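You operate a simulated robot arm through the tools that you are given. There is no shell and no other tool.

You are at the controls of a simulated two-armed robot. One attempt, no reset.

JOB
Clear the surface plate, wipe off the plate dust, switch the gauge off and lay the cover on.
Fine: the setting block goes on the soak plate; put the rag back; the cover's skirts sit down over the plate's edges. What is to be rubbed or washed off counts as gone when no trace of it is left.

It is judged by the outcome, as a careful person would: the job done as asked, and still so three seconds after it is handed in. It fails if anything else is knocked over, pushed out of place, dropped, spilled or broken. Lids that push on must go on centred and level and be pressed home; caps that screw on are set level and turned clockwise until they are tight.

ROBOT AND FRAMES
Two 7-joint arms with fingered hands on one trunk that stands fixed in place. Base frame: the origin is at the foot of the trunk, x ahead of it, y to its left, z up; the work surface is at about z = 860. Units: mm, rad, N and s.
The left shoulder is at [60, 177, 875], the right one opposite. Each reaches about 1000 mm from its shoulder. Payload 4 kg a hand.
The TCP of each hand is the grasp point between the finger pads, 37 mm short of the fingertips. In the tool frame z runs along the fingers and y along their closing line. The gripper opens to 124 mm; its body begins 43 mm behind the TCP. The gripper is a hand of 3 fingers: y runs from the thumb to the fingers, the wrist lies at [-15, -108, -202] in the tool frame.
Orientation is told as [roll, pitch, yaw] about the base's x, y, z axes, in that order, counted from this pose: with the fingers straight down and the wrist toward the robot, the tool's x, y and z point along [0, 1, 0], [1, 0, 0] and [0, 0, -1] of the base frame.

CONTROLS
- The arms move only by the tool drive_tool. It takes "left_increments", "right_increments" or both (then of equal length, played together; a hand with none holds still); each is a list of rows, each an object of numbers (a shift or turn left out is 0): "tx", "ty", "tz": the shift along the base's x, y, z in units of 25 mm (1.0 is 25 mm); "wx", "wy", "wz": the turn, a rotation vector about the base's x, y, z in units of 4 degrees (1.0 is 4 degrees). In form: [{"tx": .., "ty": .., "tz": .., "wx": .., "wy": .., "wz": ..}, ...]. A call has 1 to 20 rows; each row shifts and turns the commanded pose from where the row before left it. A call with a number of a shift or a turn outside -1 to 1 is refused whole. A row lasts 0.2 s, in which the tool goes at most 50 mm and 0.15 rad; a call with a longer step from one row to the next is refused whole. A pose out of reach is approached as far as the arm can. The call stops where the force on the tool passes 40 N (or 10 N more than at its start, if that is more) or the arm is blocked; 0.2 s more then pass. In this call time passes only in rows, and 0.2 s behind the last. The reply holds the time, the measured pose of the TCP, the force on the tool along the base axes, the opening and the grip force, in the units named above and with some noise, with the torque about the TCP (base axes, N m) and any sound that the robot's microphone picked up.
- Cameras (640 x 400 px; columns grow to the right, rows downward): "scene" is now at [49.6, 32.8, 1521.8]; the picture's right is [0.33, -0.95, 0.00], its down [-0.60, -0.21, -0.78] and it looks along [0.73, 0.25, -0.63] (base axes); focal length 329 px, centre (320, 200). "left" rides on the left gripper at [-64, -76, -137] in its tool frame; the picture's right is [-0.84, -0.26, 0.48], its down [0.48, -0.76, 0.43] and it looks along [0.25, 0.60, 0.76] (tool axes); focal length 256 px, centre (320, 200). "right" rides on the right gripper at [64, -76, -136] in its tool frame; the picture's right is [-0.84, 0.26, -0.48], its down [-0.48, -0.76, 0.43] and it looks along [-0.26, 0.60, 0.76] (tool axes); focal length 256 px, centre (320, 200). There is no depth. A picture from a camera that has moved, and an enlarged one, comes with that camera's place and axes in the base frame and with its lens. The place of the scene camera against the robot may be out by one fixed shift of up to 12 mm in any direction.
- grab_frame(camera): a new picture of that camera. It takes no simulated time.
- slide_trunk(by): slides the trunk up (or, below 0, down) by that many mm; the arms and the scene camera ride with it, the base frame stays. It gives what a move gives, with no picture.
- set_fingers(index, middle, thumb_bend, thumb_turn, hand): sets how far each is bent, from 0 (flat) to 1 (curled in); at 0.3 the hand is open as for a grip, at 0.7 the pads meet at the TCP. One left out holds its place. A second passes; each finger stops where it meets its share of the squeeze, and holds until it gets a number again. It is the only way to open and close the hand. It gives what a move gives, with no picture; readings hold the bend of each and the force on the fingers (four entries, about 0 where the hand has none), thumb and palm. thumb_turn goes from beside the hand (0) to across from the fingers (1), as for a grip.
- pan_tilt(pan, tilt): turns the head with the scene camera to pan (to the left, within 1.501 rad either way) and tilt (down, from -0.506 to 1.204), counted from straight ahead of the robot. It gives what a move gives.
- zoom(camera, box): a new picture of the part [left, top, right, bottom] of that camera's present view, enlarged. It takes no simulated time.
- sign_off(): hands the job in; it is judged then, once.

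Nothing tells you positions but the pictures and the camera data. Unless the task says otherwise, let go and move clear before handing in.

The tools are called after "Emit:" as a command line: name --argument value ..., lists and objects as JSON in quotes. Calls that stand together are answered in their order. drive_tool: Moves the arms, as the interface text tells. Its arguments: {"type":"object","properties":{"left_increments":{"type":"array","items":{"type":"object","properties":{"tx":{"type":"number"},"ty":{"type":"number"},"tz":{"type":"number"},"wx":{"type":"number"},"wy":{"type":"number"},"wz":{"type":"number"}}}},"right_increments":{"type":"array","items":{"type":"object","properties":{"tx":{"type":"number"},"ty":{"type":"number"},"tz":{"type":"number"},"wx":{"type":"number"},"wy":{"type":"number"},"wz":{"type":"number"}}}}},"required":[]} The other tools are called the same way: slide_trunk (by) moves the trunk up or down; set_fingers (index, middle, thumb_bend, thumb_turn, hand) moves the fingers one by one; pan_tilt (pan, tilt) turns the head that bears the scene camera; grab_frame (camera) takes a picture; zoom (camera, box) takes an enlarged picture of a part of a camera's view; sign_off () hands the job in.

At the start:

```text
t: 0.0
left_eef_pos: [549.0, 499.3, 1156.9]
left_orientation: [0.0, -0.001, 0.0]
left_contact_force: [0.7, 0.7, -0.2]
left_moment: [0.01, -0.02, 0.01]
left_grip_width: 123.8
left_gripper_force: 0.0
left_shape: jaw
left_bend: [0.3, 0.3, 0.3, 0.98]
left_finger forces: [0.0, 0.0, 0.0, 0.0, 0.0, 0.1]
right_eef_pos: [669.2, 0.5, 1164.0]
right_orientation: [0.0, 0.0, -0.001]
right_contact_force: [0.2, -0.2, 0.0]
right_moment: [-0.02, 0.01, 0.01]
right_grip_width: 123.4
right_gripper_force: 0.0
right_shape: jaw
right_bend: [0.3, 0.3, 0.3, 0.98]
right_finger forces: [0.0, 0.1, 0.1, 0.1, 0.0, 0.0]
trunk travel left (down, up): [-400.0, 190.0]
head pan, tilt (commanded): [0.332, 0.684]
```

scene: 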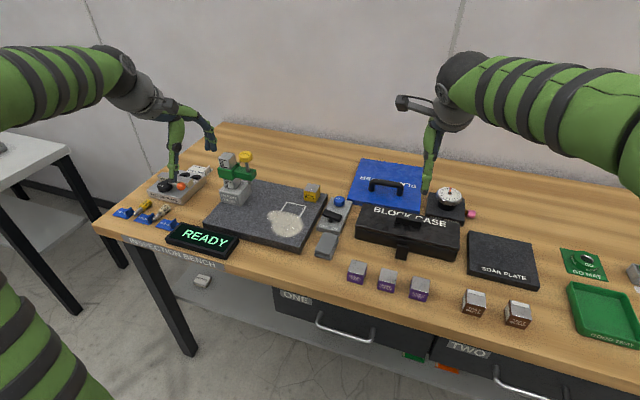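
right: 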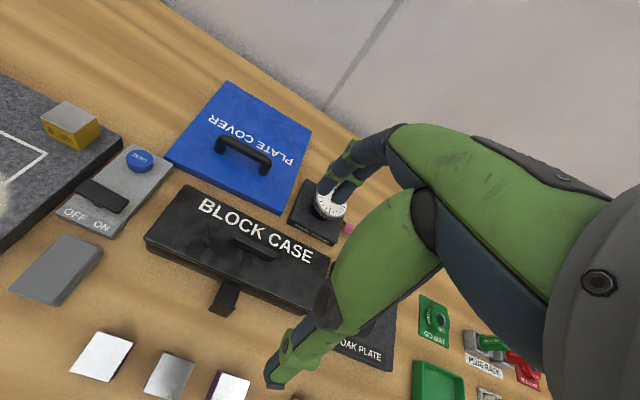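
left: 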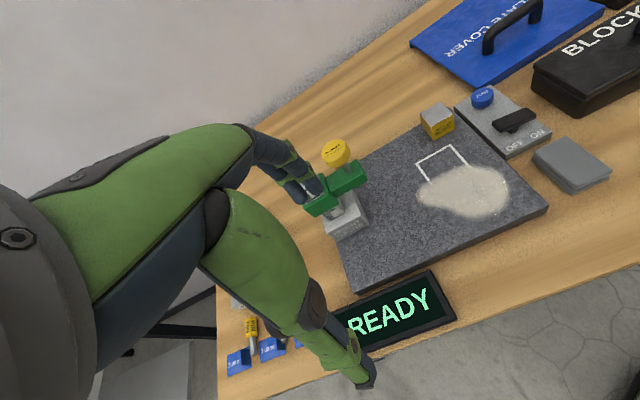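

I see a bench with a dark surface plate carrying a yellow block and dust, a gauge with green clamp at its left-back corner, an OFF/ON switch box, a grey rag-like pad, a blue plate cover, a block case and a soak plate. I'll look closer first.

Emit:
zoom --camera "scene" --box '[90, 120, 250, 220]'

Emit:
zoom --camera "scene" --box '[200, 140, 360, 260]'

Emit:
zoom --camera "scene" --box '[340, 140, 560, 300]'

Emit:
zoom --camera "scene" --box '[440, 220, 640, 345]'

```text
4.00 times, centred on (170, 170) of scene
camera zoom: at [49.6, 32.8, 1521.8], right [0.33, -0.95, 0.0], down [-0.6, -0.21, -0.78], along [0.73, 0.25, -0.63], focal length 1318 px, centre (920, 320)
```

zoom: 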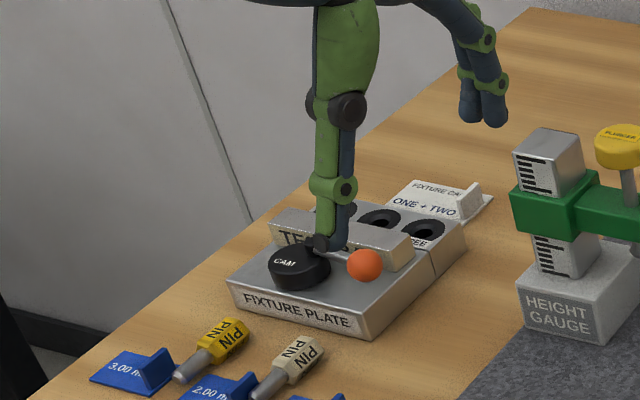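

```text
3.33 times, centred on (280, 200) of scene
camera zoom: at [49.6, 32.8, 1521.8], right [0.33, -0.95, 0.0], down [-0.6, -0.21, -0.78], along [0.73, 0.25, -0.63], focal length 1098 px, centre (453, 200)
```

zoom: 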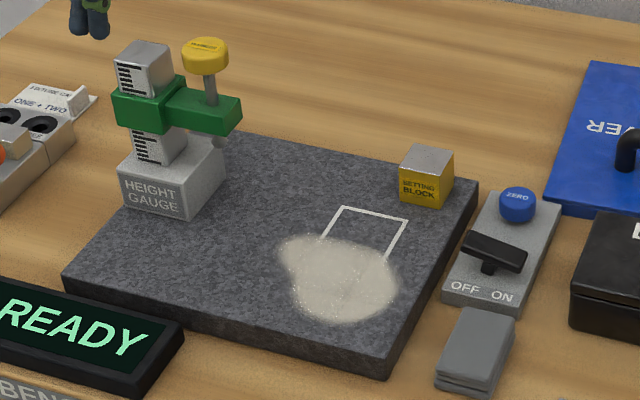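

```text
2.50 times, centred on (450, 220) of scene
camera zoom: at [49.6, 32.8, 1521.8], right [0.33, -0.95, 0.0], down [-0.6, -0.21, -0.78], along [0.73, 0.25, -0.63], focal length 824 px, centre (-5, 150)
```

zoom: 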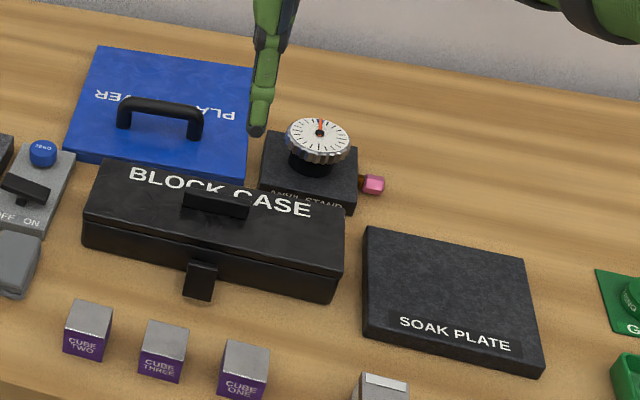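

```text
3.20 times, centred on (540, 282) of scene
camera zoom: at [49.6, 32.8, 1521.8], right [0.33, -0.95, 0.0], down [-0.6, -0.21, -0.78], along [0.73, 0.25, -0.63], focal length 1054 px, centre (-384, -64)
```

zoom: 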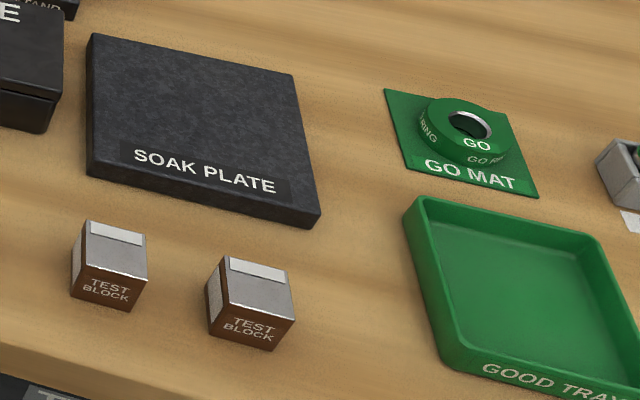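

The plate seems to span about x 580–818, y 270–565, with the height gauge standing on its far-left corner. I'll look closer at the cover and the gauge before deciding what needs to move.

Emit:
zoom --camera "right" --box '[150, 60, 350, 260]'

Emit:
zoom --camera "left" --box '[280, 100, 480, 300]'

Emit:
zoom --camera "right" --box '[0, 80, 200, 320]'

Emit:
zoom --camera "left" --box '[400, 0, 640, 200]'

```text
2.00 times, centred on (250, 160) of right
camera zoom: at [592.6, 64.8, 1299.6], right [0.26, -0.84, 0.48], down [-0.76, -0.48, -0.43], along [0.6, -0.26, -0.76], focal length 512 px, centre (460, 280)
```

zoom: 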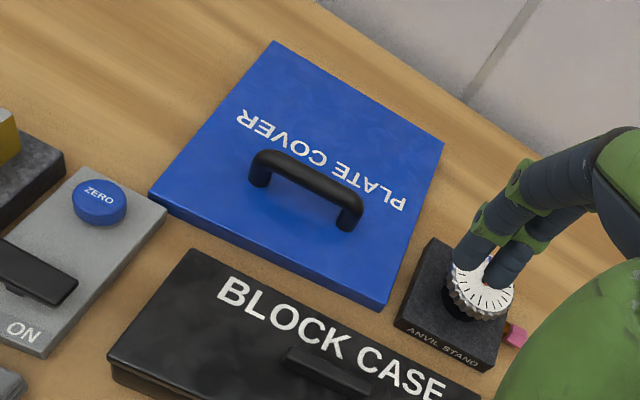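

```text
2.00 times, centred on (380, 200) of left
camera zoom: at [473.8, 434.6, 1294.5], right [-0.26, -0.84, -0.48], down [-0.76, 0.48, -0.43], along [0.6, 0.25, -0.76], focal length 512 px, centre (200, 200)
```

zoom: 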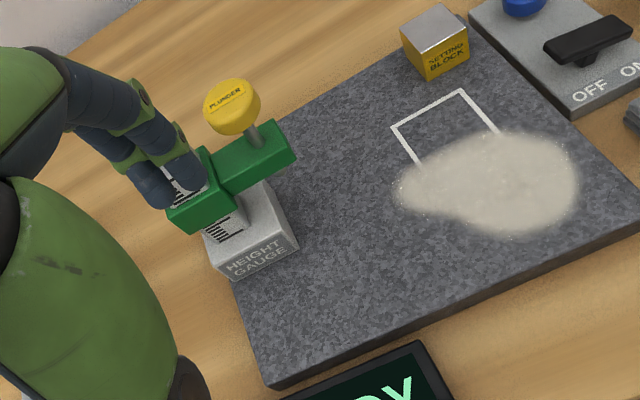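

```text
1.67 times, centred on (100, 200) of right
camera zoom: at [592.6, 64.8, 1299.6], right [0.26, -0.84, 0.48], down [-0.76, -0.48, -0.43], along [0.6, -0.26, -0.76], focal length 427 px, centre (687, 200)
```

zoom: 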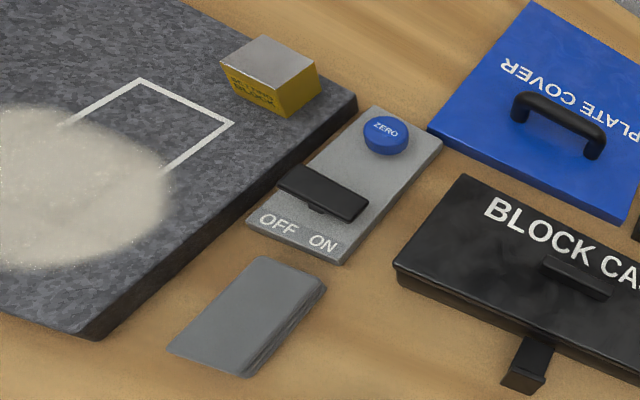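

```text
2.00 times, centred on (520, 100) of left
camera zoom: at [473.8, 434.6, 1294.5], right [-0.26, -0.84, -0.48], down [-0.76, 0.48, -0.43], along [0.6, 0.25, -0.76], focal length 512 px, centre (-80, 400)
```

zoom: 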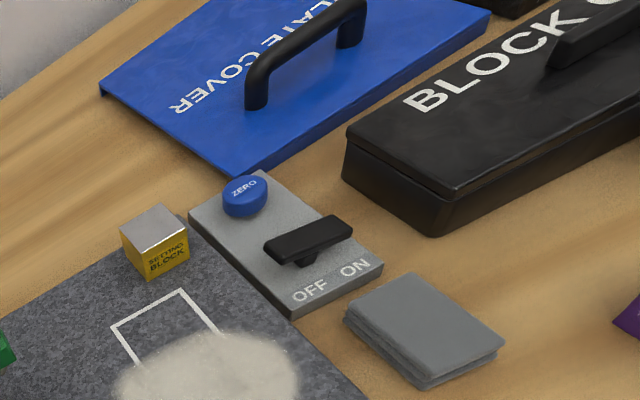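

The cover looks as if it has a skirt on some sides only, so I need clearer views. I'll move the right arm back out of the way and bring the left camera over the cover.

Emit:
drive_tool --right_increments '[{"ty": -1, "tx": -0.5}, {"ty": -1, "tx": -0.5}, {"ty": -1, "tx": -0.5}, {"ty": -1, "tx": -0.5}, {"ty": -1, "tx": -0.5}, {"ty": -1, "tx": -0.5}, {"ty": -1, "tx": -0.5}, {"ty": -1, "tx": -0.5}, {"ty": -1, "tx": -0.5}, {"ty": -1, "tx": -0.5}, {"ty": -1, "tx": -0.5}, {"ty": -1, "tx": -0.5}]'

```text
t: 2.6
left_eef_pos: [547.2, 499.6, 1157.1]
left_orientation: [0.002, 0.0, 0.0]
left_contact_force: [0.4, 0.0, 0.8]
left_moment: [-0.01, 0.02, -0.01]
left_grip_width: 123.7
left_gripper_force: 0.1
left_shape: jaw
left_bend: [0.3, 0.3, 0.3, 0.98]
left_finger forces: [0.0, 0.0, 0.0, 0.0, 0.1, 0.0]
right_eef_pos: [518.8, -301.8, 1162.1]
right_orientation: [0.001, -0.001, 0.0]
right_contact_force: [-0.6, -1.2, 0.0]
right_moment: [-0.01, -0.02, -0.01]
right_grip_width: 123.7
right_gripper_force: 0.1
right_shape: jaw
right_bend: [0.3, 0.3, 0.3, 0.98]
right_finger forces: [0.0, 0.1, 0.0, 0.1, 0.0, 0.0]
trunk travel left (down, up): [-400.0, 190.0]
head pan, tilt (commanded): [0.332, 0.684]
```

Now the left arm shifts rightward and forward to look at the cover and plate from nearby.

Emit:
drive_tool --left_increments '[{"ty": -1, "tx": 0.5}, {"ty": -1, "tx": 0.5}, {"ty": -1, "tx": 0.5}, {"ty": -1, "tx": 0.5}, {"ty": -1, "tx": 0.5}, {"ty": -1, "tx": 0.5}]'

Emit:
grab_frame --camera "left"

Emit:
grab_frame --camera "scene"

Emit:
grab_frame --camera "right"

```text
t: 4.0
left_eef_pos: [622.4, 348.4, 1158.4]
left_orientation: [0.001, -0.001, 0.0]
left_contact_force: [0.8, 0.2, -0.1]
left_moment: [0.0, 0.04, -0.03]
left_grip_width: 123.7
left_gripper_force: 0.1
left_shape: jaw
left_bend: [0.3, 0.3, 0.3, 0.98]
left_finger forces: [0.1, 0.0, 0.0, 0.0, 0.0, 0.0]
right_eef_pos: [519.3, -300.9, 1161.9]
right_orientation: [0.0, 0.0, 0.0]
right_contact_force: [-0.5, -0.9, -0.1]
right_moment: [0.04, 0.02, -0.01]
right_grip_width: 123.6
right_gripper_force: 0.0
right_shape: jaw
right_bend: [0.3, 0.3, 0.3, 0.98]
right_finger forces: [0.0, 0.0, 0.0, 0.0, 0.0, 0.0]
trunk travel left (down, up): [-400.0, 190.0]
head pan, tilt (commanded): [0.332, 0.684]
```

```text
taken
camera left: at [547.1, 284.5, 1295.0], right [-0.26, -0.84, -0.48], down [-0.76, 0.48, -0.43], along [0.6, 0.26, -0.76], focal length 256 px, centre (320, 200)
```

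left: 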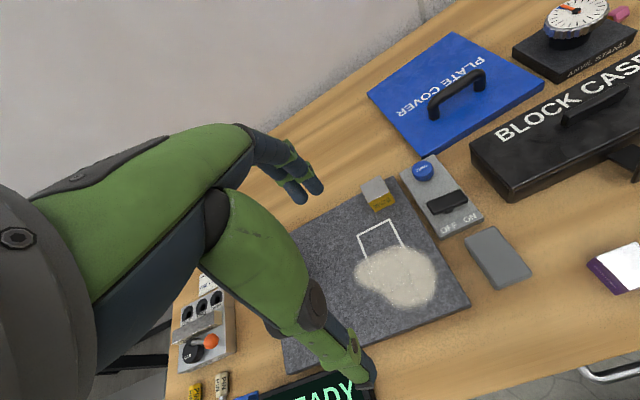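

```text
taken
camera scene: at [49.8, 32.3, 1521.8], right [0.33, -0.95, 0.0], down [-0.6, -0.21, -0.78], along [0.73, 0.25, -0.63], focal length 329 px, centre (320, 200)
```

scene: 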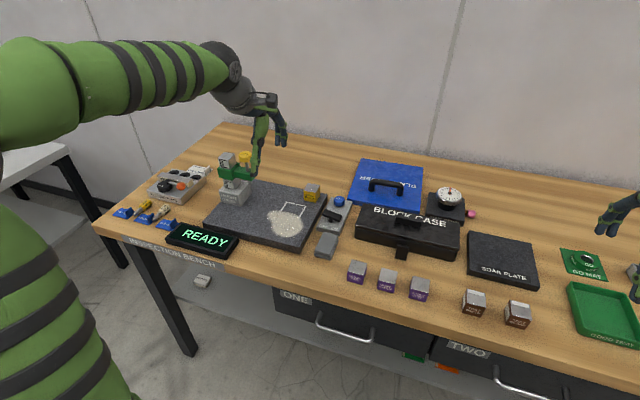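

```text
taken
camera right: at [442.5, -237.3, 1298.1], right [0.26, -0.84, 0.48], down [-0.76, -0.48, -0.43], along [0.6, -0.26, -0.76], focal length 256 px, centre (320, 200)
```

right: 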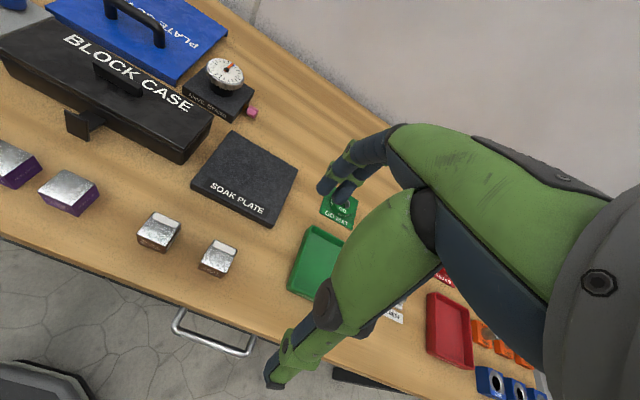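

Emit:
zoom --camera "left" --box '[350, 20, 550, 160]'

Emit:
zoom --camera "scene" --box '[340, 150, 440, 220]'

Emit:
zoom --camera "left" --box '[340, 140, 560, 320]'

```text
2.86 times, centred on (450, 90) of left
camera zoom: at [547.1, 284.5, 1295.0], right [-0.26, -0.84, -0.48], down [-0.76, 0.48, -0.43], along [0.6, 0.26, -0.76], focal length 731 px, centre (-51, 514)
```

zoom: 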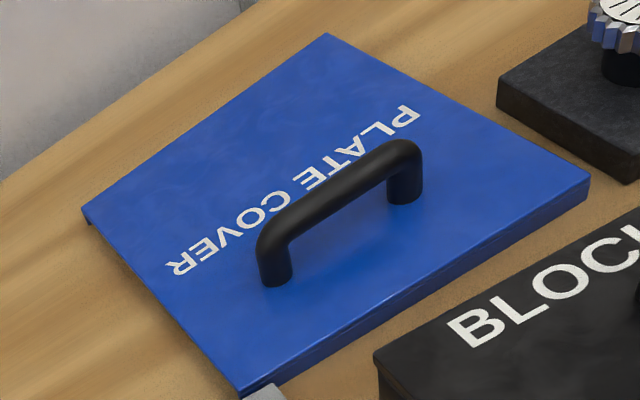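

```text
5.71 times, centred on (390, 185) of scene
camera zoom: at [49.8, 32.3, 1521.8], right [0.33, -0.95, 0.0], down [-0.6, -0.21, -0.78], along [0.73, 0.25, -0.63], focal length 1882 px, centre (-80, 286)
```

zoom: 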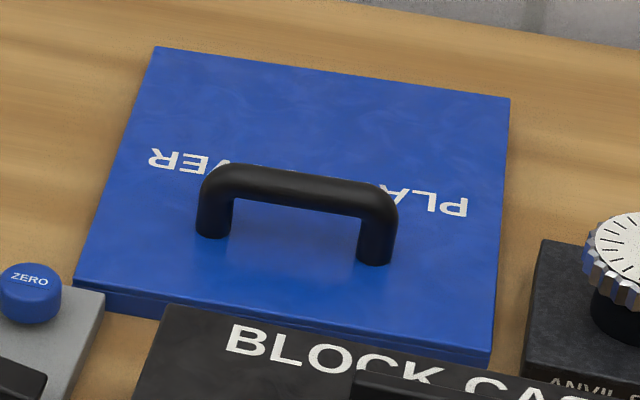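

```text
2.22 times, centred on (450, 230) of left
camera zoom: at [547.1, 284.5, 1295.0], right [-0.26, -0.84, -0.48], down [-0.76, 0.48, -0.43], along [0.6, 0.26, -0.76], focal length 569 px, centre (31, 133)
```

zoom: 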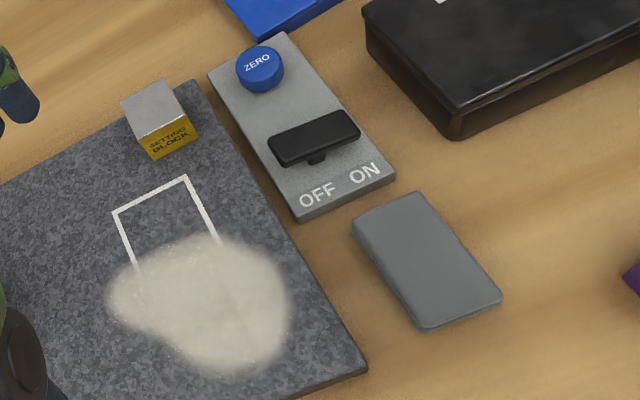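

The cover is skirted on the near, far and right sides and open on its left, so it fits over the plate with the gauge standing outside it at the left. The setting block looks to be about 37 mm, centred near (797, 308). Next I bring the left hand above it for a close look.

Emit:
drive_tool --left_increments '[{"tx": 1, "ty": -0.23, "tz": -0.5}, {"tx": 1, "ty": -0.23, "tz": -0.5}, {"tx": 1, "ty": -0.23, "tz": -0.5}, {"tx": 1, "ty": -0.23, "tz": -0.5}, {"tx": 1, "ty": -0.23, "tz": -0.5}, {"tx": 1, "ty": -0.23, "tz": -0.5}, {"tx": 1, "ty": -0.23, "tz": -0.5}]'

Emit:
grab_frame --camera "left"

Emit:
grab_frame --camera "scene"

```text
t: 5.6
left_eef_pos: [795.2, 307.8, 1071.2]
left_orientation: [0.002, 0.0, -0.002]
left_contact_force: [0.0, 0.5, 0.5]
left_moment: [0.0, 0.0, -0.01]
left_grip_width: 123.7
left_gripper_force: 0.0
left_shape: jaw
left_bend: [0.3, 0.3, 0.3, 0.98]
left_finger forces: [0.0, 0.0, 0.1, 0.1, 0.1, 0.0]
right_eef_pos: [520.0, -299.1, 1161.4]
right_orientation: [0.001, -0.001, -0.001]
right_contact_force: [-0.3, -0.2, -0.1]
right_moment: [-0.01, 0.03, 0.0]
right_grip_width: 123.8
right_gripper_force: 0.2
right_shape: jaw
right_bend: [0.3, 0.3, 0.3, 0.98]
right_finger forces: [0.1, 0.1, 0.0, 0.1, 0.1, 0.0]
trunk travel left (down, up): [-400.0, 190.0]
head pan, tilt (commanded): [0.332, 0.684]
```

```text
taken
camera left: at [721.7, 243.9, 1208.5], right [-0.26, -0.84, -0.48], down [-0.76, 0.48, -0.43], along [0.6, 0.25, -0.76], focal length 256 px, centre (320, 200)
```

left: 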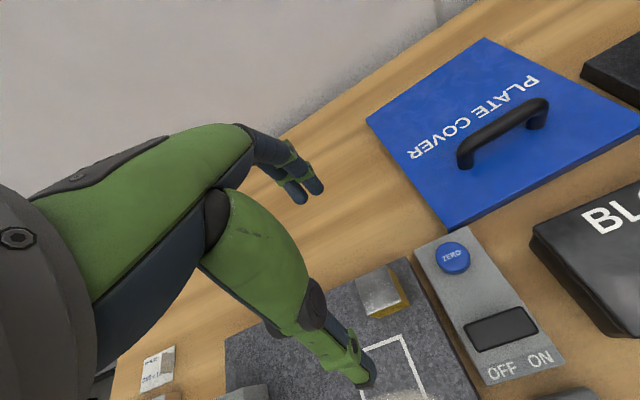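

```text
taken
camera scene: at [50.1, 32.5, 1521.8], right [0.33, -0.95, 0.0], down [-0.6, -0.21, -0.78], along [0.73, 0.25, -0.63], focal length 329 px, centre (320, 200)
```

scene: 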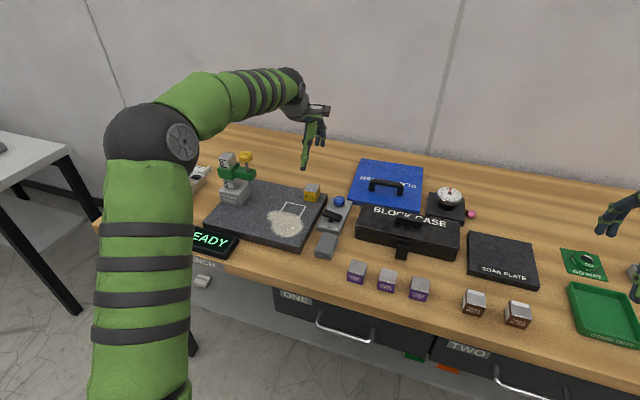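

Emit:
zoom --camera "left" --box '[320, 230, 480, 330]'

Emit:
zoom --camera "left" --box '[360, 30, 640, 240]'

Emit:
zoom --camera "left" --box '[410, 220, 600, 400]'

Emit:
zoom --camera "scene" --box '[270, 90, 370, 210]'

```text
4.00 times, centred on (400, 280) of left
camera zoom: at [721.7, 243.9, 1208.5], right [-0.26, -0.84, -0.48], down [-0.76, 0.48, -0.43], along [0.6, 0.25, -0.76], focal length 1024 px, centre (0, -120)
```

zoom: 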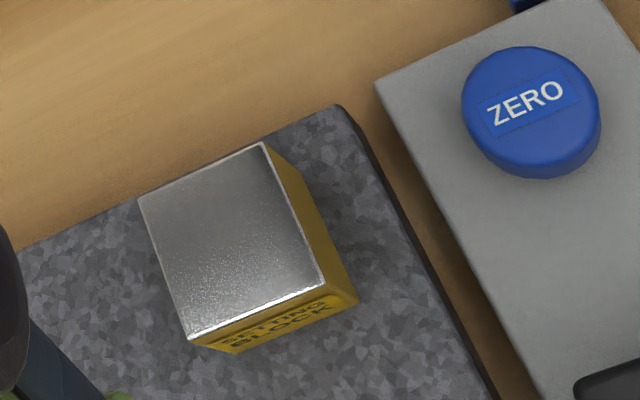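

```text
1.90 times, centred on (500, 135) of left
camera zoom: at [721.7, 243.9, 1208.5], right [-0.26, -0.84, -0.48], down [-0.76, 0.48, -0.43], along [0.6, 0.25, -0.76], focal length 488 px, centre (-23, 324)
```

zoom: 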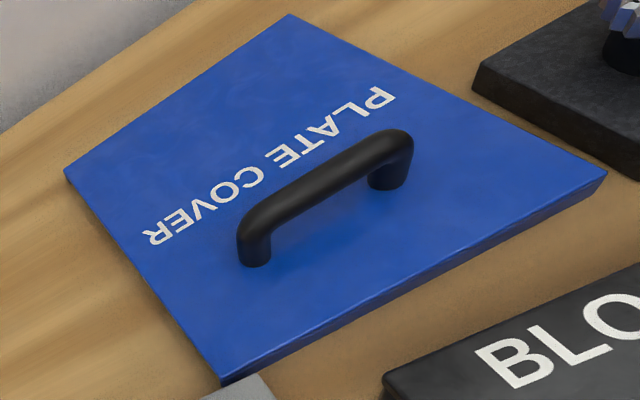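

```text
2.22 times, centred on (505, 310) of left
camera zoom: at [721.7, 243.9, 1208.5], right [-0.26, -0.84, -0.48], down [-0.76, 0.48, -0.43], along [0.6, 0.25, -0.76], focal length 569 px, centre (-91, -44)
```

zoom: 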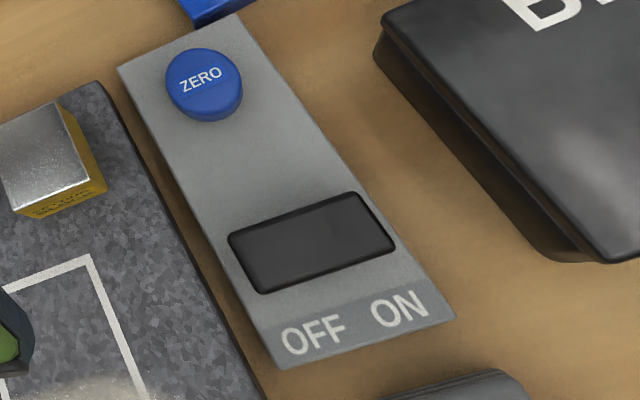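

```text
3.33 times, centred on (320, 150) of scene
camera zoom: at [50.1, 32.5, 1521.8], right [0.33, -0.95, 0.0], down [-0.6, -0.21, -0.78], along [0.73, 0.25, -0.63], focal length 1098 px, centre (320, 367)
```

zoom: 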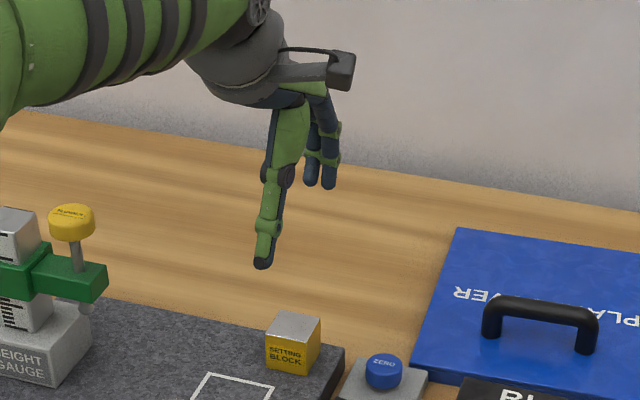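

The block is centred at about (797, 309.5), roughly 38 mm cube on a plate top near z≈890. I'll lower the left hand with the fingers straddling it along x, stopping above the plate to check.

Emit:
drive_tool --left_increments '[{"tx": 0.06, "ty": 0.06, "tz": -1}, {"tz": -1}, {"tz": -1}, {"tz": -1}, {"tz": -0.8}]'

Emit:
grab_frame --camera "left"

Emit:
zoom --camera "scene" --box '[270, 120, 370, 220]'

```text
t: 6.8
left_eef_pos: [798.7, 307.9, 949.7]
left_orientation: [0.001, 0.001, -0.001]
left_contact_force: [0.5, -0.4, 0.3]
left_moment: [-0.01, 0.0, -0.01]
left_grip_width: 123.4
left_gripper_force: 0.0
left_shape: jaw
left_bend: [0.3, 0.3, 0.3, 0.98]
left_finger forces: [0.0, 0.0, 0.0, 0.0, 0.0, 0.0]
right_eef_pos: [519.7, -300.9, 1162.3]
right_orientation: [0.0, 0.001, -0.001]
right_contact_force: [0.8, 0.8, -0.3]
right_moment: [0.01, 0.01, -0.01]
right_grip_width: 123.4
right_gripper_force: 0.1
right_shape: jaw
right_bend: [0.3, 0.3, 0.3, 0.98]
right_finger forces: [0.0, 0.0, 0.0, 0.0, 0.1, 0.1]
trunk travel left (down, up): [-400.0, 190.0]
head pan, tilt (commanded): [0.332, 0.684]
```

```text
taken
camera left: at [724.9, 244.7, 1086.9], right [-0.26, -0.84, -0.48], down [-0.76, 0.48, -0.43], along [0.6, 0.25, -0.76], focal length 256 px, centre (320, 200)
```

left: 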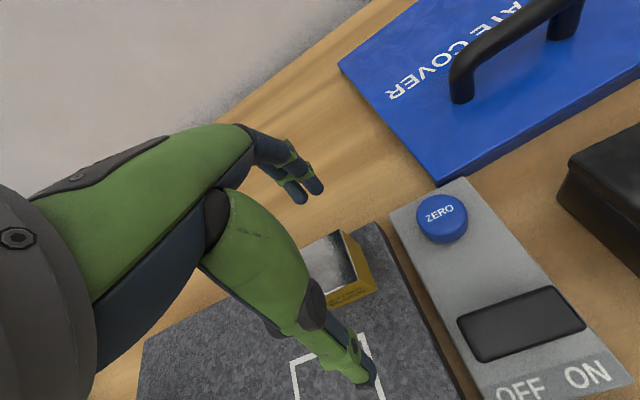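

```text
4.00 times, centred on (320, 170) of scene
camera zoom: at [49.7, 32.7, 1521.9], right [0.33, -0.95, 0.0], down [-0.6, -0.21, -0.78], along [0.73, 0.25, -0.63], focal length 1318 px, centre (320, 320)
```

zoom: 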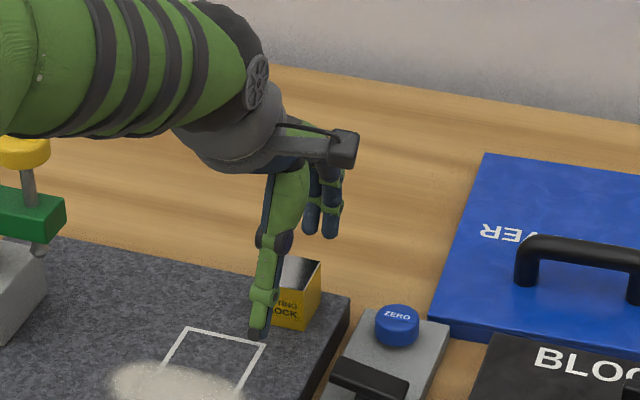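

Emit:
zoom --camera "left" --box '[220, 120, 420, 245]'

Emit:
zoom --camera "left" --box '[260, 220, 420, 400]'

```text
3.20 times, centred on (320, 182) of left
camera zoom: at [724.9, 244.7, 1086.9], right [-0.26, -0.84, -0.48], down [-0.76, 0.48, -0.43], along [0.6, 0.25, -0.76], focal length 819 px, centre (320, 256)
```

zoom: 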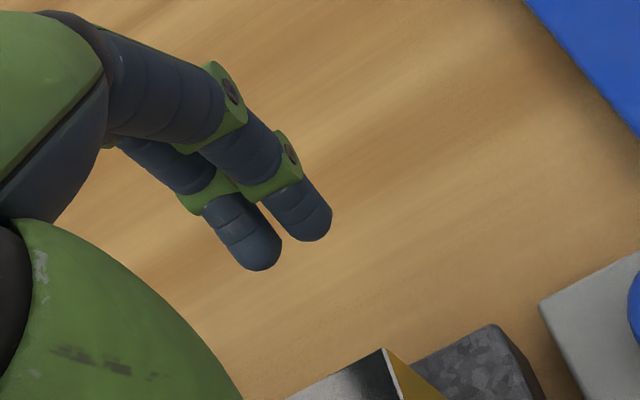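

```text
2.22 times, centred on (340, 310) of left
camera zoom: at [724.9, 244.7, 1086.9], right [-0.26, -0.84, -0.48], down [-0.76, 0.48, -0.43], along [0.6, 0.25, -0.76], focal length 569 px, centre (276, -44)
```

zoom: 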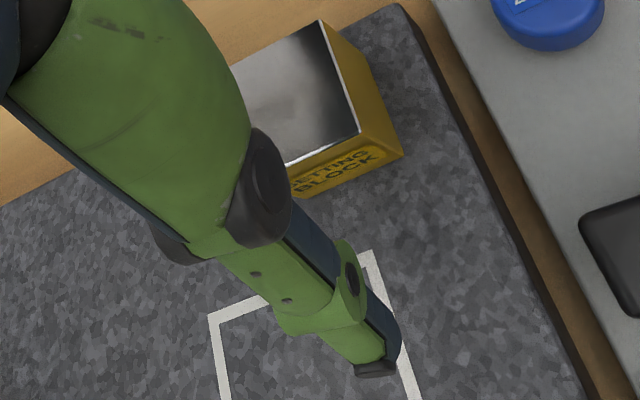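

The fingers straddle the block symmetrically: the block spans x 778–816, y 291–329, and the TCP is at about (798, 308). I'll lower a bit more and close gently.

Emit:
drive_tool --left_increments '[{"tx": -0.05, "ty": 0.05, "tz": -0.44}]'

Emit:
set_fingers --hand "left" --index 0.5 --middle 0.5 --thumb_bend 0.5

Emit:
grab_frame --camera "left"

Emit:
zoom --camera "scene" --box '[270, 140, 370, 220]'

```text
t: 7.2
left_eef_pos: [798.5, 310.9, 938.0]
left_orientation: [-0.001, 0.0, -0.002]
left_contact_force: [-0.4, -0.7, 0.1]
left_moment: [0.0, -0.01, 0.01]
left_grip_width: 123.8
left_gripper_force: 0.0
left_shape: jaw
left_bend: [0.3, 0.3, 0.3, 0.98]
left_finger forces: [0.0, 0.0, 0.0, 0.0, 0.1, 0.1]
right_eef_pos: [518.4, -300.9, 1160.6]
right_orientation: [0.0, 0.001, 0.0]
right_contact_force: [0.8, 1.0, 0.1]
right_moment: [0.05, -0.03, -0.03]
right_grip_width: 123.8
right_gripper_force: 0.1
right_shape: jaw
right_bend: [0.3, 0.3, 0.3, 0.98]
right_finger forces: [0.0, 0.0, 0.1, 0.0, 0.1, 0.0]
trunk travel left (down, up): [-400.0, 190.0]
head pan, tilt (commanded): [0.332, 0.684]
```

```text
t: 8.2
left_eef_pos: [798.4, 310.2, 939.7]
left_orientation: [0.0, 0.001, 0.001]
left_contact_force: [-2.1, -0.2, 0.2]
left_moment: [0.0, -0.03, 0.0]
left_grip_width: 63.9
left_gripper_force: 0.5
left_shape: fingers
left_bend: [0.5, 0.5, 0.5, 0.98]
left_finger forces: [0.0, 0.1, 0.0, 0.0, 1.7, 0.0]
right_eef_pos: [519.5, -299.9, 1161.7]
right_orientation: [0.0, 0.0, 0.0]
right_contact_force: [-0.2, -0.3, -0.2]
right_moment: [0.0, 0.01, -0.02]
right_grip_width: 123.6
right_gripper_force: 0.0
right_shape: jaw
right_bend: [0.3, 0.3, 0.3, 0.98]
right_finger forces: [0.1, 0.0, 0.0, 0.0, 0.1, 0.0]
trunk travel left (down, up): [-400.0, 190.0]
head pan, tilt (commanded): [0.332, 0.684]
```

```text
taken
camera left: at [723.4, 246.6, 1076.3], right [-0.26, -0.84, -0.48], down [-0.76, 0.48, -0.43], along [0.6, 0.25, -0.76], focal length 256 px, centre (320, 200)
```

left: 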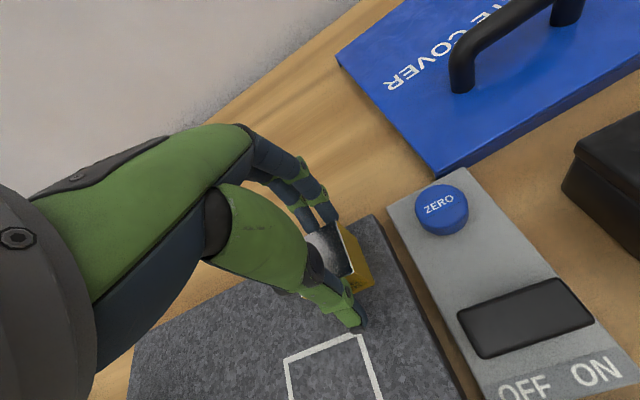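

```text
5.00 times, centred on (320, 180) of scene
camera zoom: at [49.4, 32.7, 1521.8], right [0.33, -0.95, 0.0], down [-0.6, -0.21, -0.78], along [0.73, 0.25, -0.63], focal length 1647 px, centre (320, 300)
```

zoom: 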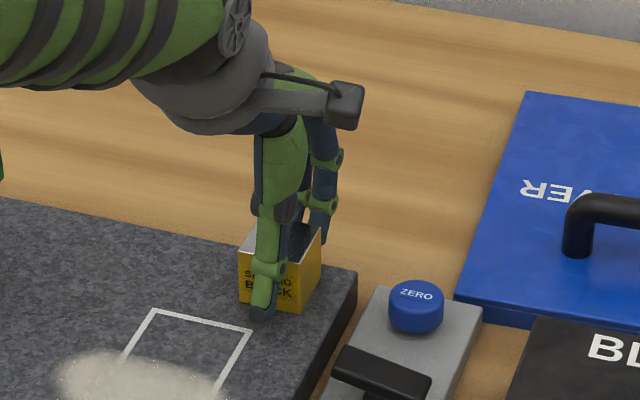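

Emit:
set_fingers --hand "left" --index 0.56 --middle 0.56

Emit:
zoom --camera "left" --box '[250, 150, 430, 350]'

```text
t: 9.2
left_eef_pos: [798.0, 311.4, 938.3]
left_orientation: [0.0, 0.0, 0.001]
left_contact_force: [-1.7, 0.0, -0.1]
left_moment: [0.02, -0.02, -0.02]
left_grip_width: 54.8
left_gripper_force: 0.6
left_shape: fingers
left_bend: [0.56, 0.56, 0.5, 0.98]
left_finger forces: [0.0, 0.0, 0.0, 0.0, 1.6, 0.1]
right_eef_pos: [518.7, -301.1, 1162.3]
right_orientation: [0.001, 0.0, 0.001]
right_contact_force: [0.4, -0.5, 0.0]
right_moment: [0.01, -0.03, -0.01]
right_grip_width: 123.7
right_gripper_force: 0.0
right_shape: jaw
right_bend: [0.3, 0.3, 0.3, 0.98]
right_finger forces: [0.1, 0.0, 0.0, 0.1, 0.1, 0.0]
trunk travel left (down, up): [-400.0, 190.0]
head pan, tilt (commanded): [0.332, 0.684]
```

```text
2.00 times, centred on (340, 250) of left
camera zoom: at [723.4, 246.5, 1076.3], right [-0.26, -0.84, -0.48], down [-0.76, 0.48, -0.43], along [0.6, 0.25, -0.76], focal length 512 px, centre (280, 100)
```

zoom: 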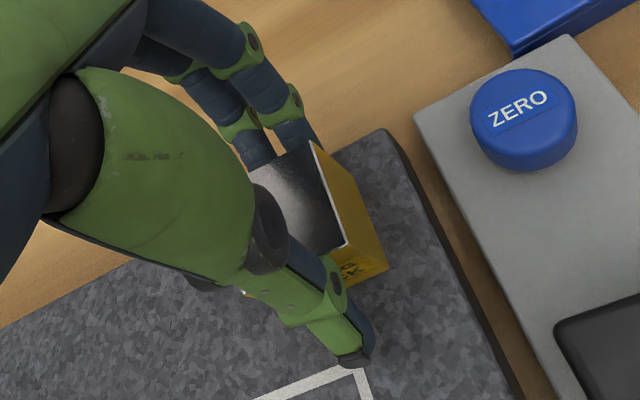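

Emit:
set_fingers --hand "left" --index 0.7 --middle 0.7 --thumb_bend 0.7

Emit:
zoom --camera "left" --box '[250, 150, 430, 350]'

```text
t: 10.2
left_eef_pos: [797.5, 310.9, 941.5]
left_orientation: [-0.001, -0.003, 0.0]
left_contact_force: [0.2, 3.9, 17.4]
left_moment: [0.06, -0.49, 0.01]
left_grip_width: 44.8
left_gripper_force: 31.5
left_shape: fingers
left_bend: [0.6, 0.61, 0.6, 0.96]
left_finger forces: [16.3, 14.1, 0.0, 0.0, 33.2, 0.0]
right_eef_pos: [517.7, -299.6, 1162.2]
right_orientation: [0.0, -0.002, 0.0]
right_contact_force: [-0.4, 0.3, 0.1]
right_moment: [-0.02, 0.0, 0.04]
right_grip_width: 123.8
right_gripper_force: 0.1
right_shape: jaw
right_bend: [0.3, 0.3, 0.3, 0.98]
right_finger forces: [0.0, 0.0, 0.1, 0.0, 0.0, 0.0]
trunk travel left (down, up): [-400.0, 190.0]
head pan, tilt (commanded): [0.332, 0.684]
```

```text
2.00 times, centred on (340, 250) of left
camera zoom: at [722.7, 246.7, 1078.4], right [-0.25, -0.84, -0.48], down [-0.76, 0.48, -0.44], along [0.6, 0.26, -0.76], focal length 512 px, centre (280, 100)
```

zoom: 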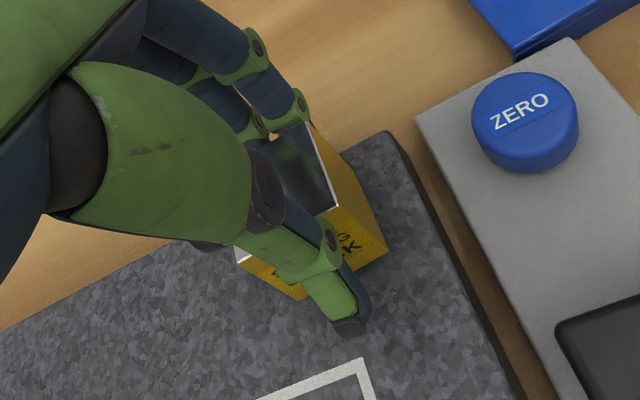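

The block is gripped (about 31 N). Lift it straight up and check.

Emit:
drive_tool --left_increments '[{"tz": 0.4}, {"tz": 0.8}, {"tz": 1}, {"tz": 1}, {"tz": 1}, {"tz": 1}]'

Emit:
grab_frame --camera "left"

Emit:
grab_frame --camera "scene"

```text
t: 11.6
left_eef_pos: [797.5, 312.2, 1068.8]
left_orientation: [0.0, 0.001, 0.0]
left_contact_force: [-0.4, 0.2, -5.0]
left_moment: [0.01, 0.01, 0.01]
left_grip_width: 42.9
left_gripper_force: 30.3
left_shape: fingers
left_bend: [0.59, 0.61, 0.61, 0.96]
left_finger forces: [18.0, 12.7, 0.0, 0.1, 29.5, 0.0]
right_eef_pos: [520.3, -300.9, 1162.8]
right_orientation: [-0.001, -0.001, -0.002]
right_contact_force: [-0.4, -0.4, -1.0]
right_moment: [0.02, -0.01, -0.03]
right_grip_width: 123.6
right_gripper_force: 0.1
right_shape: jaw
right_bend: [0.3, 0.3, 0.3, 0.98]
right_finger forces: [0.1, 0.0, 0.1, 0.1, 0.1, 0.0]
trunk travel left (down, up): [-400.0, 190.0]
head pan, tilt (commanded): [0.332, 0.684]
```

```text
taken
camera left: at [724.0, 247.6, 1205.7], right [-0.26, -0.84, -0.48], down [-0.76, 0.48, -0.43], along [0.6, 0.25, -0.76], focal length 256 px, centre (320, 200)
```

left: 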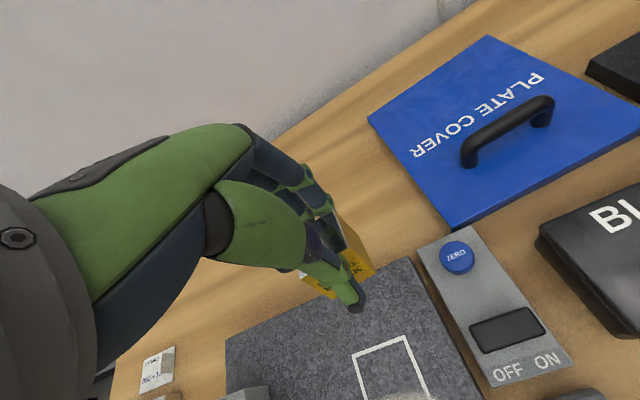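

```text
taken
camera scene: at [49.7, 32.7, 1521.8], right [0.33, -0.95, 0.0], down [-0.6, -0.21, -0.78], along [0.73, 0.25, -0.63], focal length 329 px, centre (320, 200)
```

scene: 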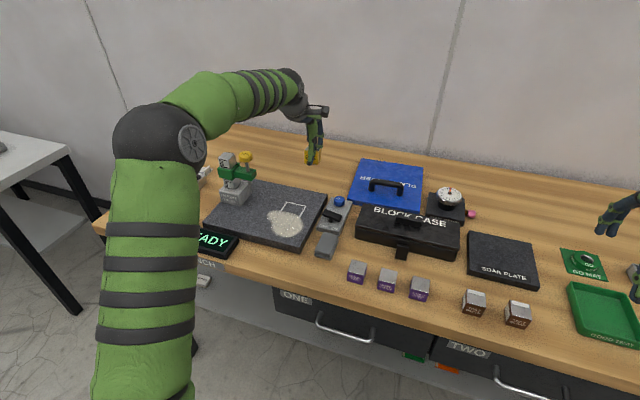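

Block held securely. I'll move the right arm further aside, then carry the block toward the soak plate centred near (742, -222).

Emit:
drive_tool --right_increments '[{"ty": -1, "tx": -0.5}, {"ty": -1, "tx": -0.5}, {"ty": -1, "tx": -0.5}, {"ty": -1, "tx": -0.5}, {"ty": -1, "tx": -0.5}, {"ty": -1, "tx": -0.5}]'

Emit:
drive_tool --left_increments '[{"ty": -1, "tx": -0.1}, {"ty": -1, "tx": -0.1}, {"ty": -1, "tx": -0.1}, {"ty": -1, "tx": -0.1}, {"ty": -1, "tx": -0.1}, {"ty": -1, "tx": -0.1}, {"ty": -1, "tx": -0.1}, {"ty": -1, "tx": -0.1}, {"ty": -1, "tx": -0.1}, {"ty": -1, "tx": -0.1}, {"ty": -1, "tx": -0.1}, {"ty": -1, "tx": -0.1}]'

Emit:
grab_frame --camera "scene"

Emit:
grab_frame --camera "left"

```text
t: 13.0
left_eef_pos: [798.9, 311.8, 1068.0]
left_orientation: [0.002, -0.001, 0.001]
left_contact_force: [-0.8, 0.3, -5.2]
left_moment: [0.01, 0.01, 0.0]
left_grip_width: 42.9
left_gripper_force: 29.9
left_shape: fingers
left_bend: [0.59, 0.61, 0.61, 0.96]
left_finger forces: [18.0, 12.7, 0.0, 0.0, 29.3, 0.0]
right_eef_pos: [445.4, -450.4, 1165.7]
right_orientation: [0.0, 0.001, 0.0]
right_contact_force: [-0.5, -0.5, -0.1]
right_moment: [0.02, 0.0, 0.0]
right_grip_width: 123.9
right_gripper_force: 0.1
right_shape: jaw
right_bend: [0.3, 0.3, 0.3, 0.98]
right_finger forces: [0.0, 0.0, 0.0, 0.1, 0.0, 0.0]
trunk travel left (down, up): [-400.0, 190.0]
head pan, tilt (commanded): [0.332, 0.684]
```

```text
t: 15.6
left_eef_pos: [770.0, 10.1, 1068.1]
left_orientation: [0.0, -0.001, -0.001]
left_contact_force: [0.1, -0.2, -5.2]
left_moment: [0.04, 0.02, 0.0]
left_grip_width: 42.9
left_gripper_force: 29.4
left_shape: fingers
left_bend: [0.59, 0.61, 0.61, 0.96]
left_finger forces: [17.9, 12.6, 0.0, 0.0, 29.3, 0.0]
right_eef_pos: [446.2, -451.8, 1166.3]
right_orientation: [0.0, 0.0, -0.002]
right_contact_force: [-0.5, 0.3, -0.1]
right_moment: [0.01, 0.01, 0.0]
right_grip_width: 123.4
right_gripper_force: 0.1
right_shape: jaw
right_bend: [0.3, 0.3, 0.3, 0.98]
right_finger forces: [0.0, 0.0, 0.0, 0.1, 0.0, 0.1]
trunk travel left (down, up): [-400.0, 190.0]
head pan, tilt (commanded): [0.332, 0.684]
```

```text
taken
camera scene: at [49.9, 32.1, 1521.8], right [0.33, -0.95, 0.0], down [-0.6, -0.21, -0.78], along [0.73, 0.25, -0.63], focal length 329 px, centre (320, 200)
```

scene: 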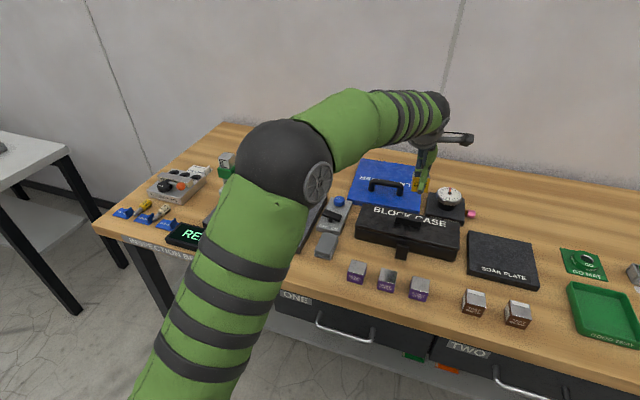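

```text
taken
camera left: at [694.0, -53.4, 1204.1], right [-0.26, -0.84, -0.48], down [-0.76, 0.48, -0.43], along [0.6, 0.26, -0.76], focal length 256 px, centre (320, 200)
```

left: 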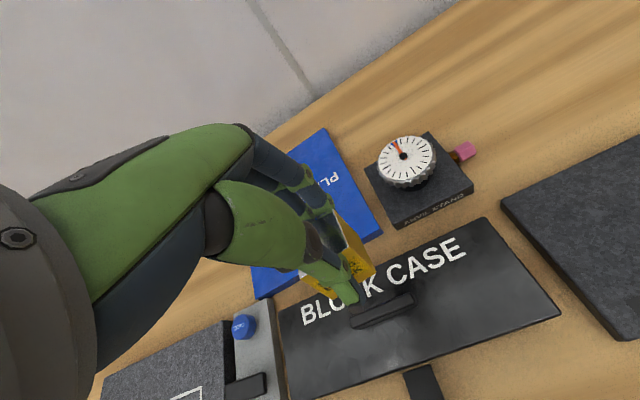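

Path is clear. Continuing to over the soak plate.

Emit:
drive_tool --left_increments '[{"ty": -1, "tx": -0.12}, {"ty": -1, "tx": -0.12}, {"ty": -1, "tx": -0.12}, {"ty": -1, "tx": -0.12}, {"ty": -1, "tx": -0.12}, {"ty": -1, "tx": -0.12}, {"ty": -1, "tx": -0.12}, {"ty": -1, "tx": -0.12}, {"ty": -1, "tx": -0.12}]'

Emit:
grab_frame --camera "scene"

Emit:
grab_frame --camera "left"

```text
t: 17.6
left_eef_pos: [738.5, -214.0, 1067.5]
left_orientation: [0.0, 0.0, 0.001]
left_contact_force: [-0.6, 0.4, -4.5]
left_moment: [0.03, 0.03, 0.0]
left_grip_width: 42.9
left_gripper_force: 29.6
left_shape: fingers
left_bend: [0.59, 0.61, 0.61, 0.96]
left_finger forces: [17.9, 12.6, 0.0, 0.1, 29.4, 0.0]
right_eef_pos: [445.5, -450.7, 1165.9]
right_orientation: [-0.002, -0.001, 0.001]
right_contact_force: [-0.6, 0.1, -0.6]
right_moment: [0.04, -0.02, 0.03]
right_grip_width: 123.6
right_gripper_force: 0.0
right_shape: jaw
right_bend: [0.3, 0.3, 0.3, 0.98]
right_finger forces: [0.0, 0.0, 0.0, 0.0, 0.1, 0.0]
trunk travel left (down, up): [-400.0, 190.0]
head pan, tilt (commanded): [0.332, 0.684]
```

```text
taken
camera scene: at [50.1, 31.9, 1521.8], right [0.33, -0.95, 0.0], down [-0.6, -0.21, -0.78], along [0.73, 0.25, -0.63], focal length 329 px, centre (320, 200)
```

scene: 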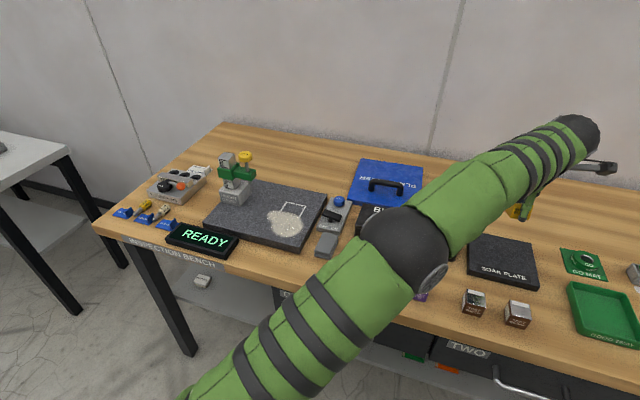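

```text
taken
camera left: at [664.8, -278.3, 1204.5], right [-0.26, -0.84, -0.48], down [-0.76, 0.48, -0.43], along [0.6, 0.26, -0.76], focal length 256 px, centre (320, 200)
```

left: 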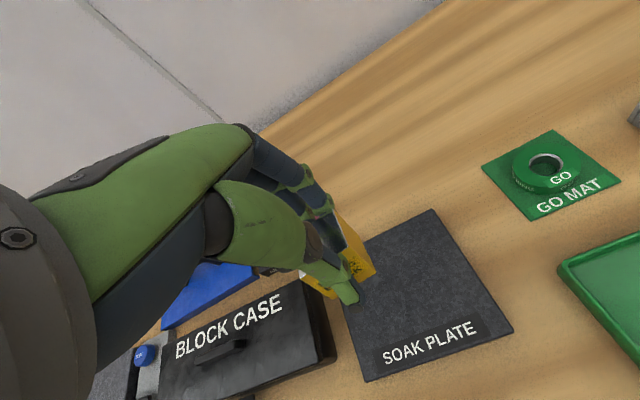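

The soak plate spans about x 669–816, y −311 to −151. I'll centre over it and lower to just above the surface.

Emit:
drive_tool --left_increments '[{"ty": -0.6, "tx": 0.2, "tz": -0.8}, {"tz": -1}, {"tz": -1}, {"tz": -1}, {"tz": -1}]'

Emit:
zoom --camera "left" --box '[260, 150, 580, 350]'

Emit:
zoom --camera "scene" --box '[440, 180, 600, 300]'

```text
t: 18.8
left_eef_pos: [747.1, -228.7, 947.9]
left_orientation: [0.0, 0.002, 0.001]
left_contact_force: [-0.2, 1.0, -4.8]
left_moment: [0.0, 0.01, -0.02]
left_grip_width: 42.6
left_gripper_force: 29.9
left_shape: fingers
left_bend: [0.59, 0.61, 0.61, 0.96]
left_finger forces: [17.9, 12.6, 0.0, 0.1, 29.3, 0.0]
right_eef_pos: [445.9, -450.7, 1165.9]
right_orientation: [0.002, 0.0, 0.0]
right_contact_force: [0.1, -0.7, 0.3]
right_moment: [0.03, -0.03, -0.02]
right_grip_width: 123.7
right_gripper_force: 0.0
right_shape: jaw
right_bend: [0.3, 0.3, 0.3, 0.98]
right_finger forces: [0.0, 0.0, 0.0, 0.1, 0.0, 0.0]
trunk travel left (down, up): [-400.0, 190.0]
head pan, tilt (commanded): [0.332, 0.684]
```

```text
2.00 times, centred on (420, 250) of left
camera zoom: at [672.4, -293.4, 1085.6], right [-0.26, -0.84, -0.48], down [-0.76, 0.48, -0.43], along [0.6, 0.26, -0.76], focal length 512 px, centre (120, 100)
```

zoom: 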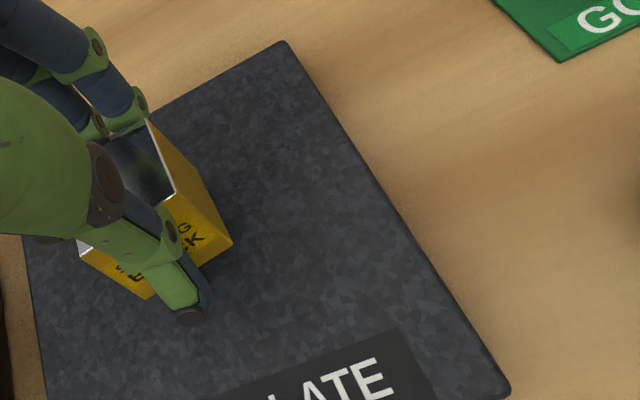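

```text
3.33 times, centred on (520, 240) of scene
camera zoom: at [50.2, 32.3, 1521.8], right [0.33, -0.95, 0.0], down [-0.6, -0.21, -0.78], along [0.73, 0.25, -0.63], focal length 1098 px, centre (-347, 67)
```

zoom: 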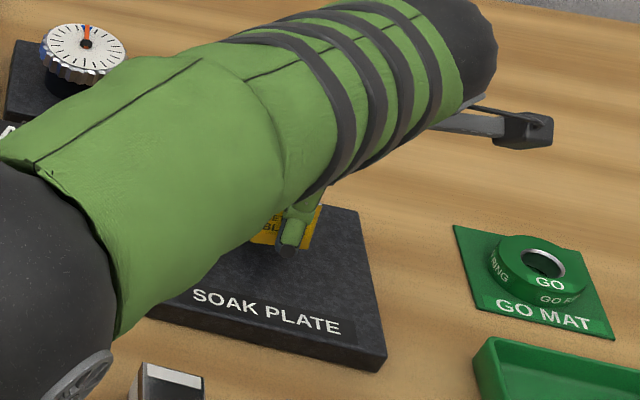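

Emit:
drive_tool --left_increments '[{"tz": -0.16}, {"tz": -0.16}, {"tz": -0.16}]'

Emit:
zoom --camera "left" --box '[260, 150, 580, 350]'

```text
t: 19.6
left_eef_pos: [747.5, -228.5, 936.6]
left_orientation: [-0.001, -0.001, -0.002]
left_contact_force: [-0.1, -0.3, -4.6]
left_moment: [0.03, -0.02, -0.02]
left_grip_width: 42.8
left_gripper_force: 30.2
left_shape: fingers
left_bend: [0.59, 0.61, 0.61, 0.96]
left_finger forces: [17.9, 12.7, 0.1, 0.0, 29.5, 0.0]
right_eef_pos: [445.4, -450.2, 1166.6]
right_orientation: [0.0, 0.0, 0.001]
right_contact_force: [0.8, 0.0, -0.2]
right_moment: [0.0, 0.03, 0.01]
right_grip_width: 123.6
right_gripper_force: 0.1
right_shape: jaw
right_bend: [0.3, 0.3, 0.3, 0.98]
right_finger forces: [0.0, 0.1, 0.1, 0.0, 0.0, 0.0]
trunk travel left (down, up): [-400.0, 190.0]
head pan, tilt (commanded): [0.332, 0.684]
```

```text
2.00 times, centred on (420, 250) of left
camera zoom: at [672.7, -293.1, 1073.4], right [-0.26, -0.84, -0.48], down [-0.76, 0.48, -0.43], along [0.6, 0.25, -0.76], focal length 512 px, centre (120, 100)
```

zoom: 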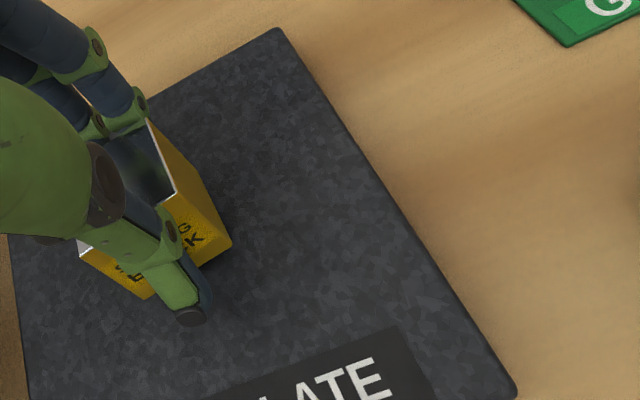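

Emit:
drive_tool --left_increments '[{"tz": -0.1}, {"tz": -0.1}, {"tz": -0.1}]'

```text
t: 20.4
left_eef_pos: [745.8, -229.4, 934.2]
left_orientation: [-0.002, -0.008, -0.002]
left_contact_force: [-2.9, 2.8, 24.4]
left_moment: [0.05, -0.42, -0.01]
left_grip_width: 43.6
left_gripper_force: 34.7
left_shape: fingers
left_bend: [0.59, 0.61, 0.61, 0.96]
left_finger forces: [16.7, 13.6, 0.0, 0.0, 38.5, 0.1]
right_eef_pos: [443.0, -451.3, 1168.3]
right_orientation: [0.0, -0.001, 0.0]
right_contact_force: [0.0, -0.4, -0.3]
right_moment: [-0.02, 0.01, -0.01]
right_grip_width: 123.7
right_gripper_force: 0.1
right_shape: jaw
right_bend: [0.3, 0.3, 0.3, 0.98]
right_finger forces: [0.0, 0.1, 0.0, 0.1, 0.0, 0.0]
trunk travel left (down, up): [-400.0, 190.0]
head pan, tilt (commanded): [0.332, 0.684]
```

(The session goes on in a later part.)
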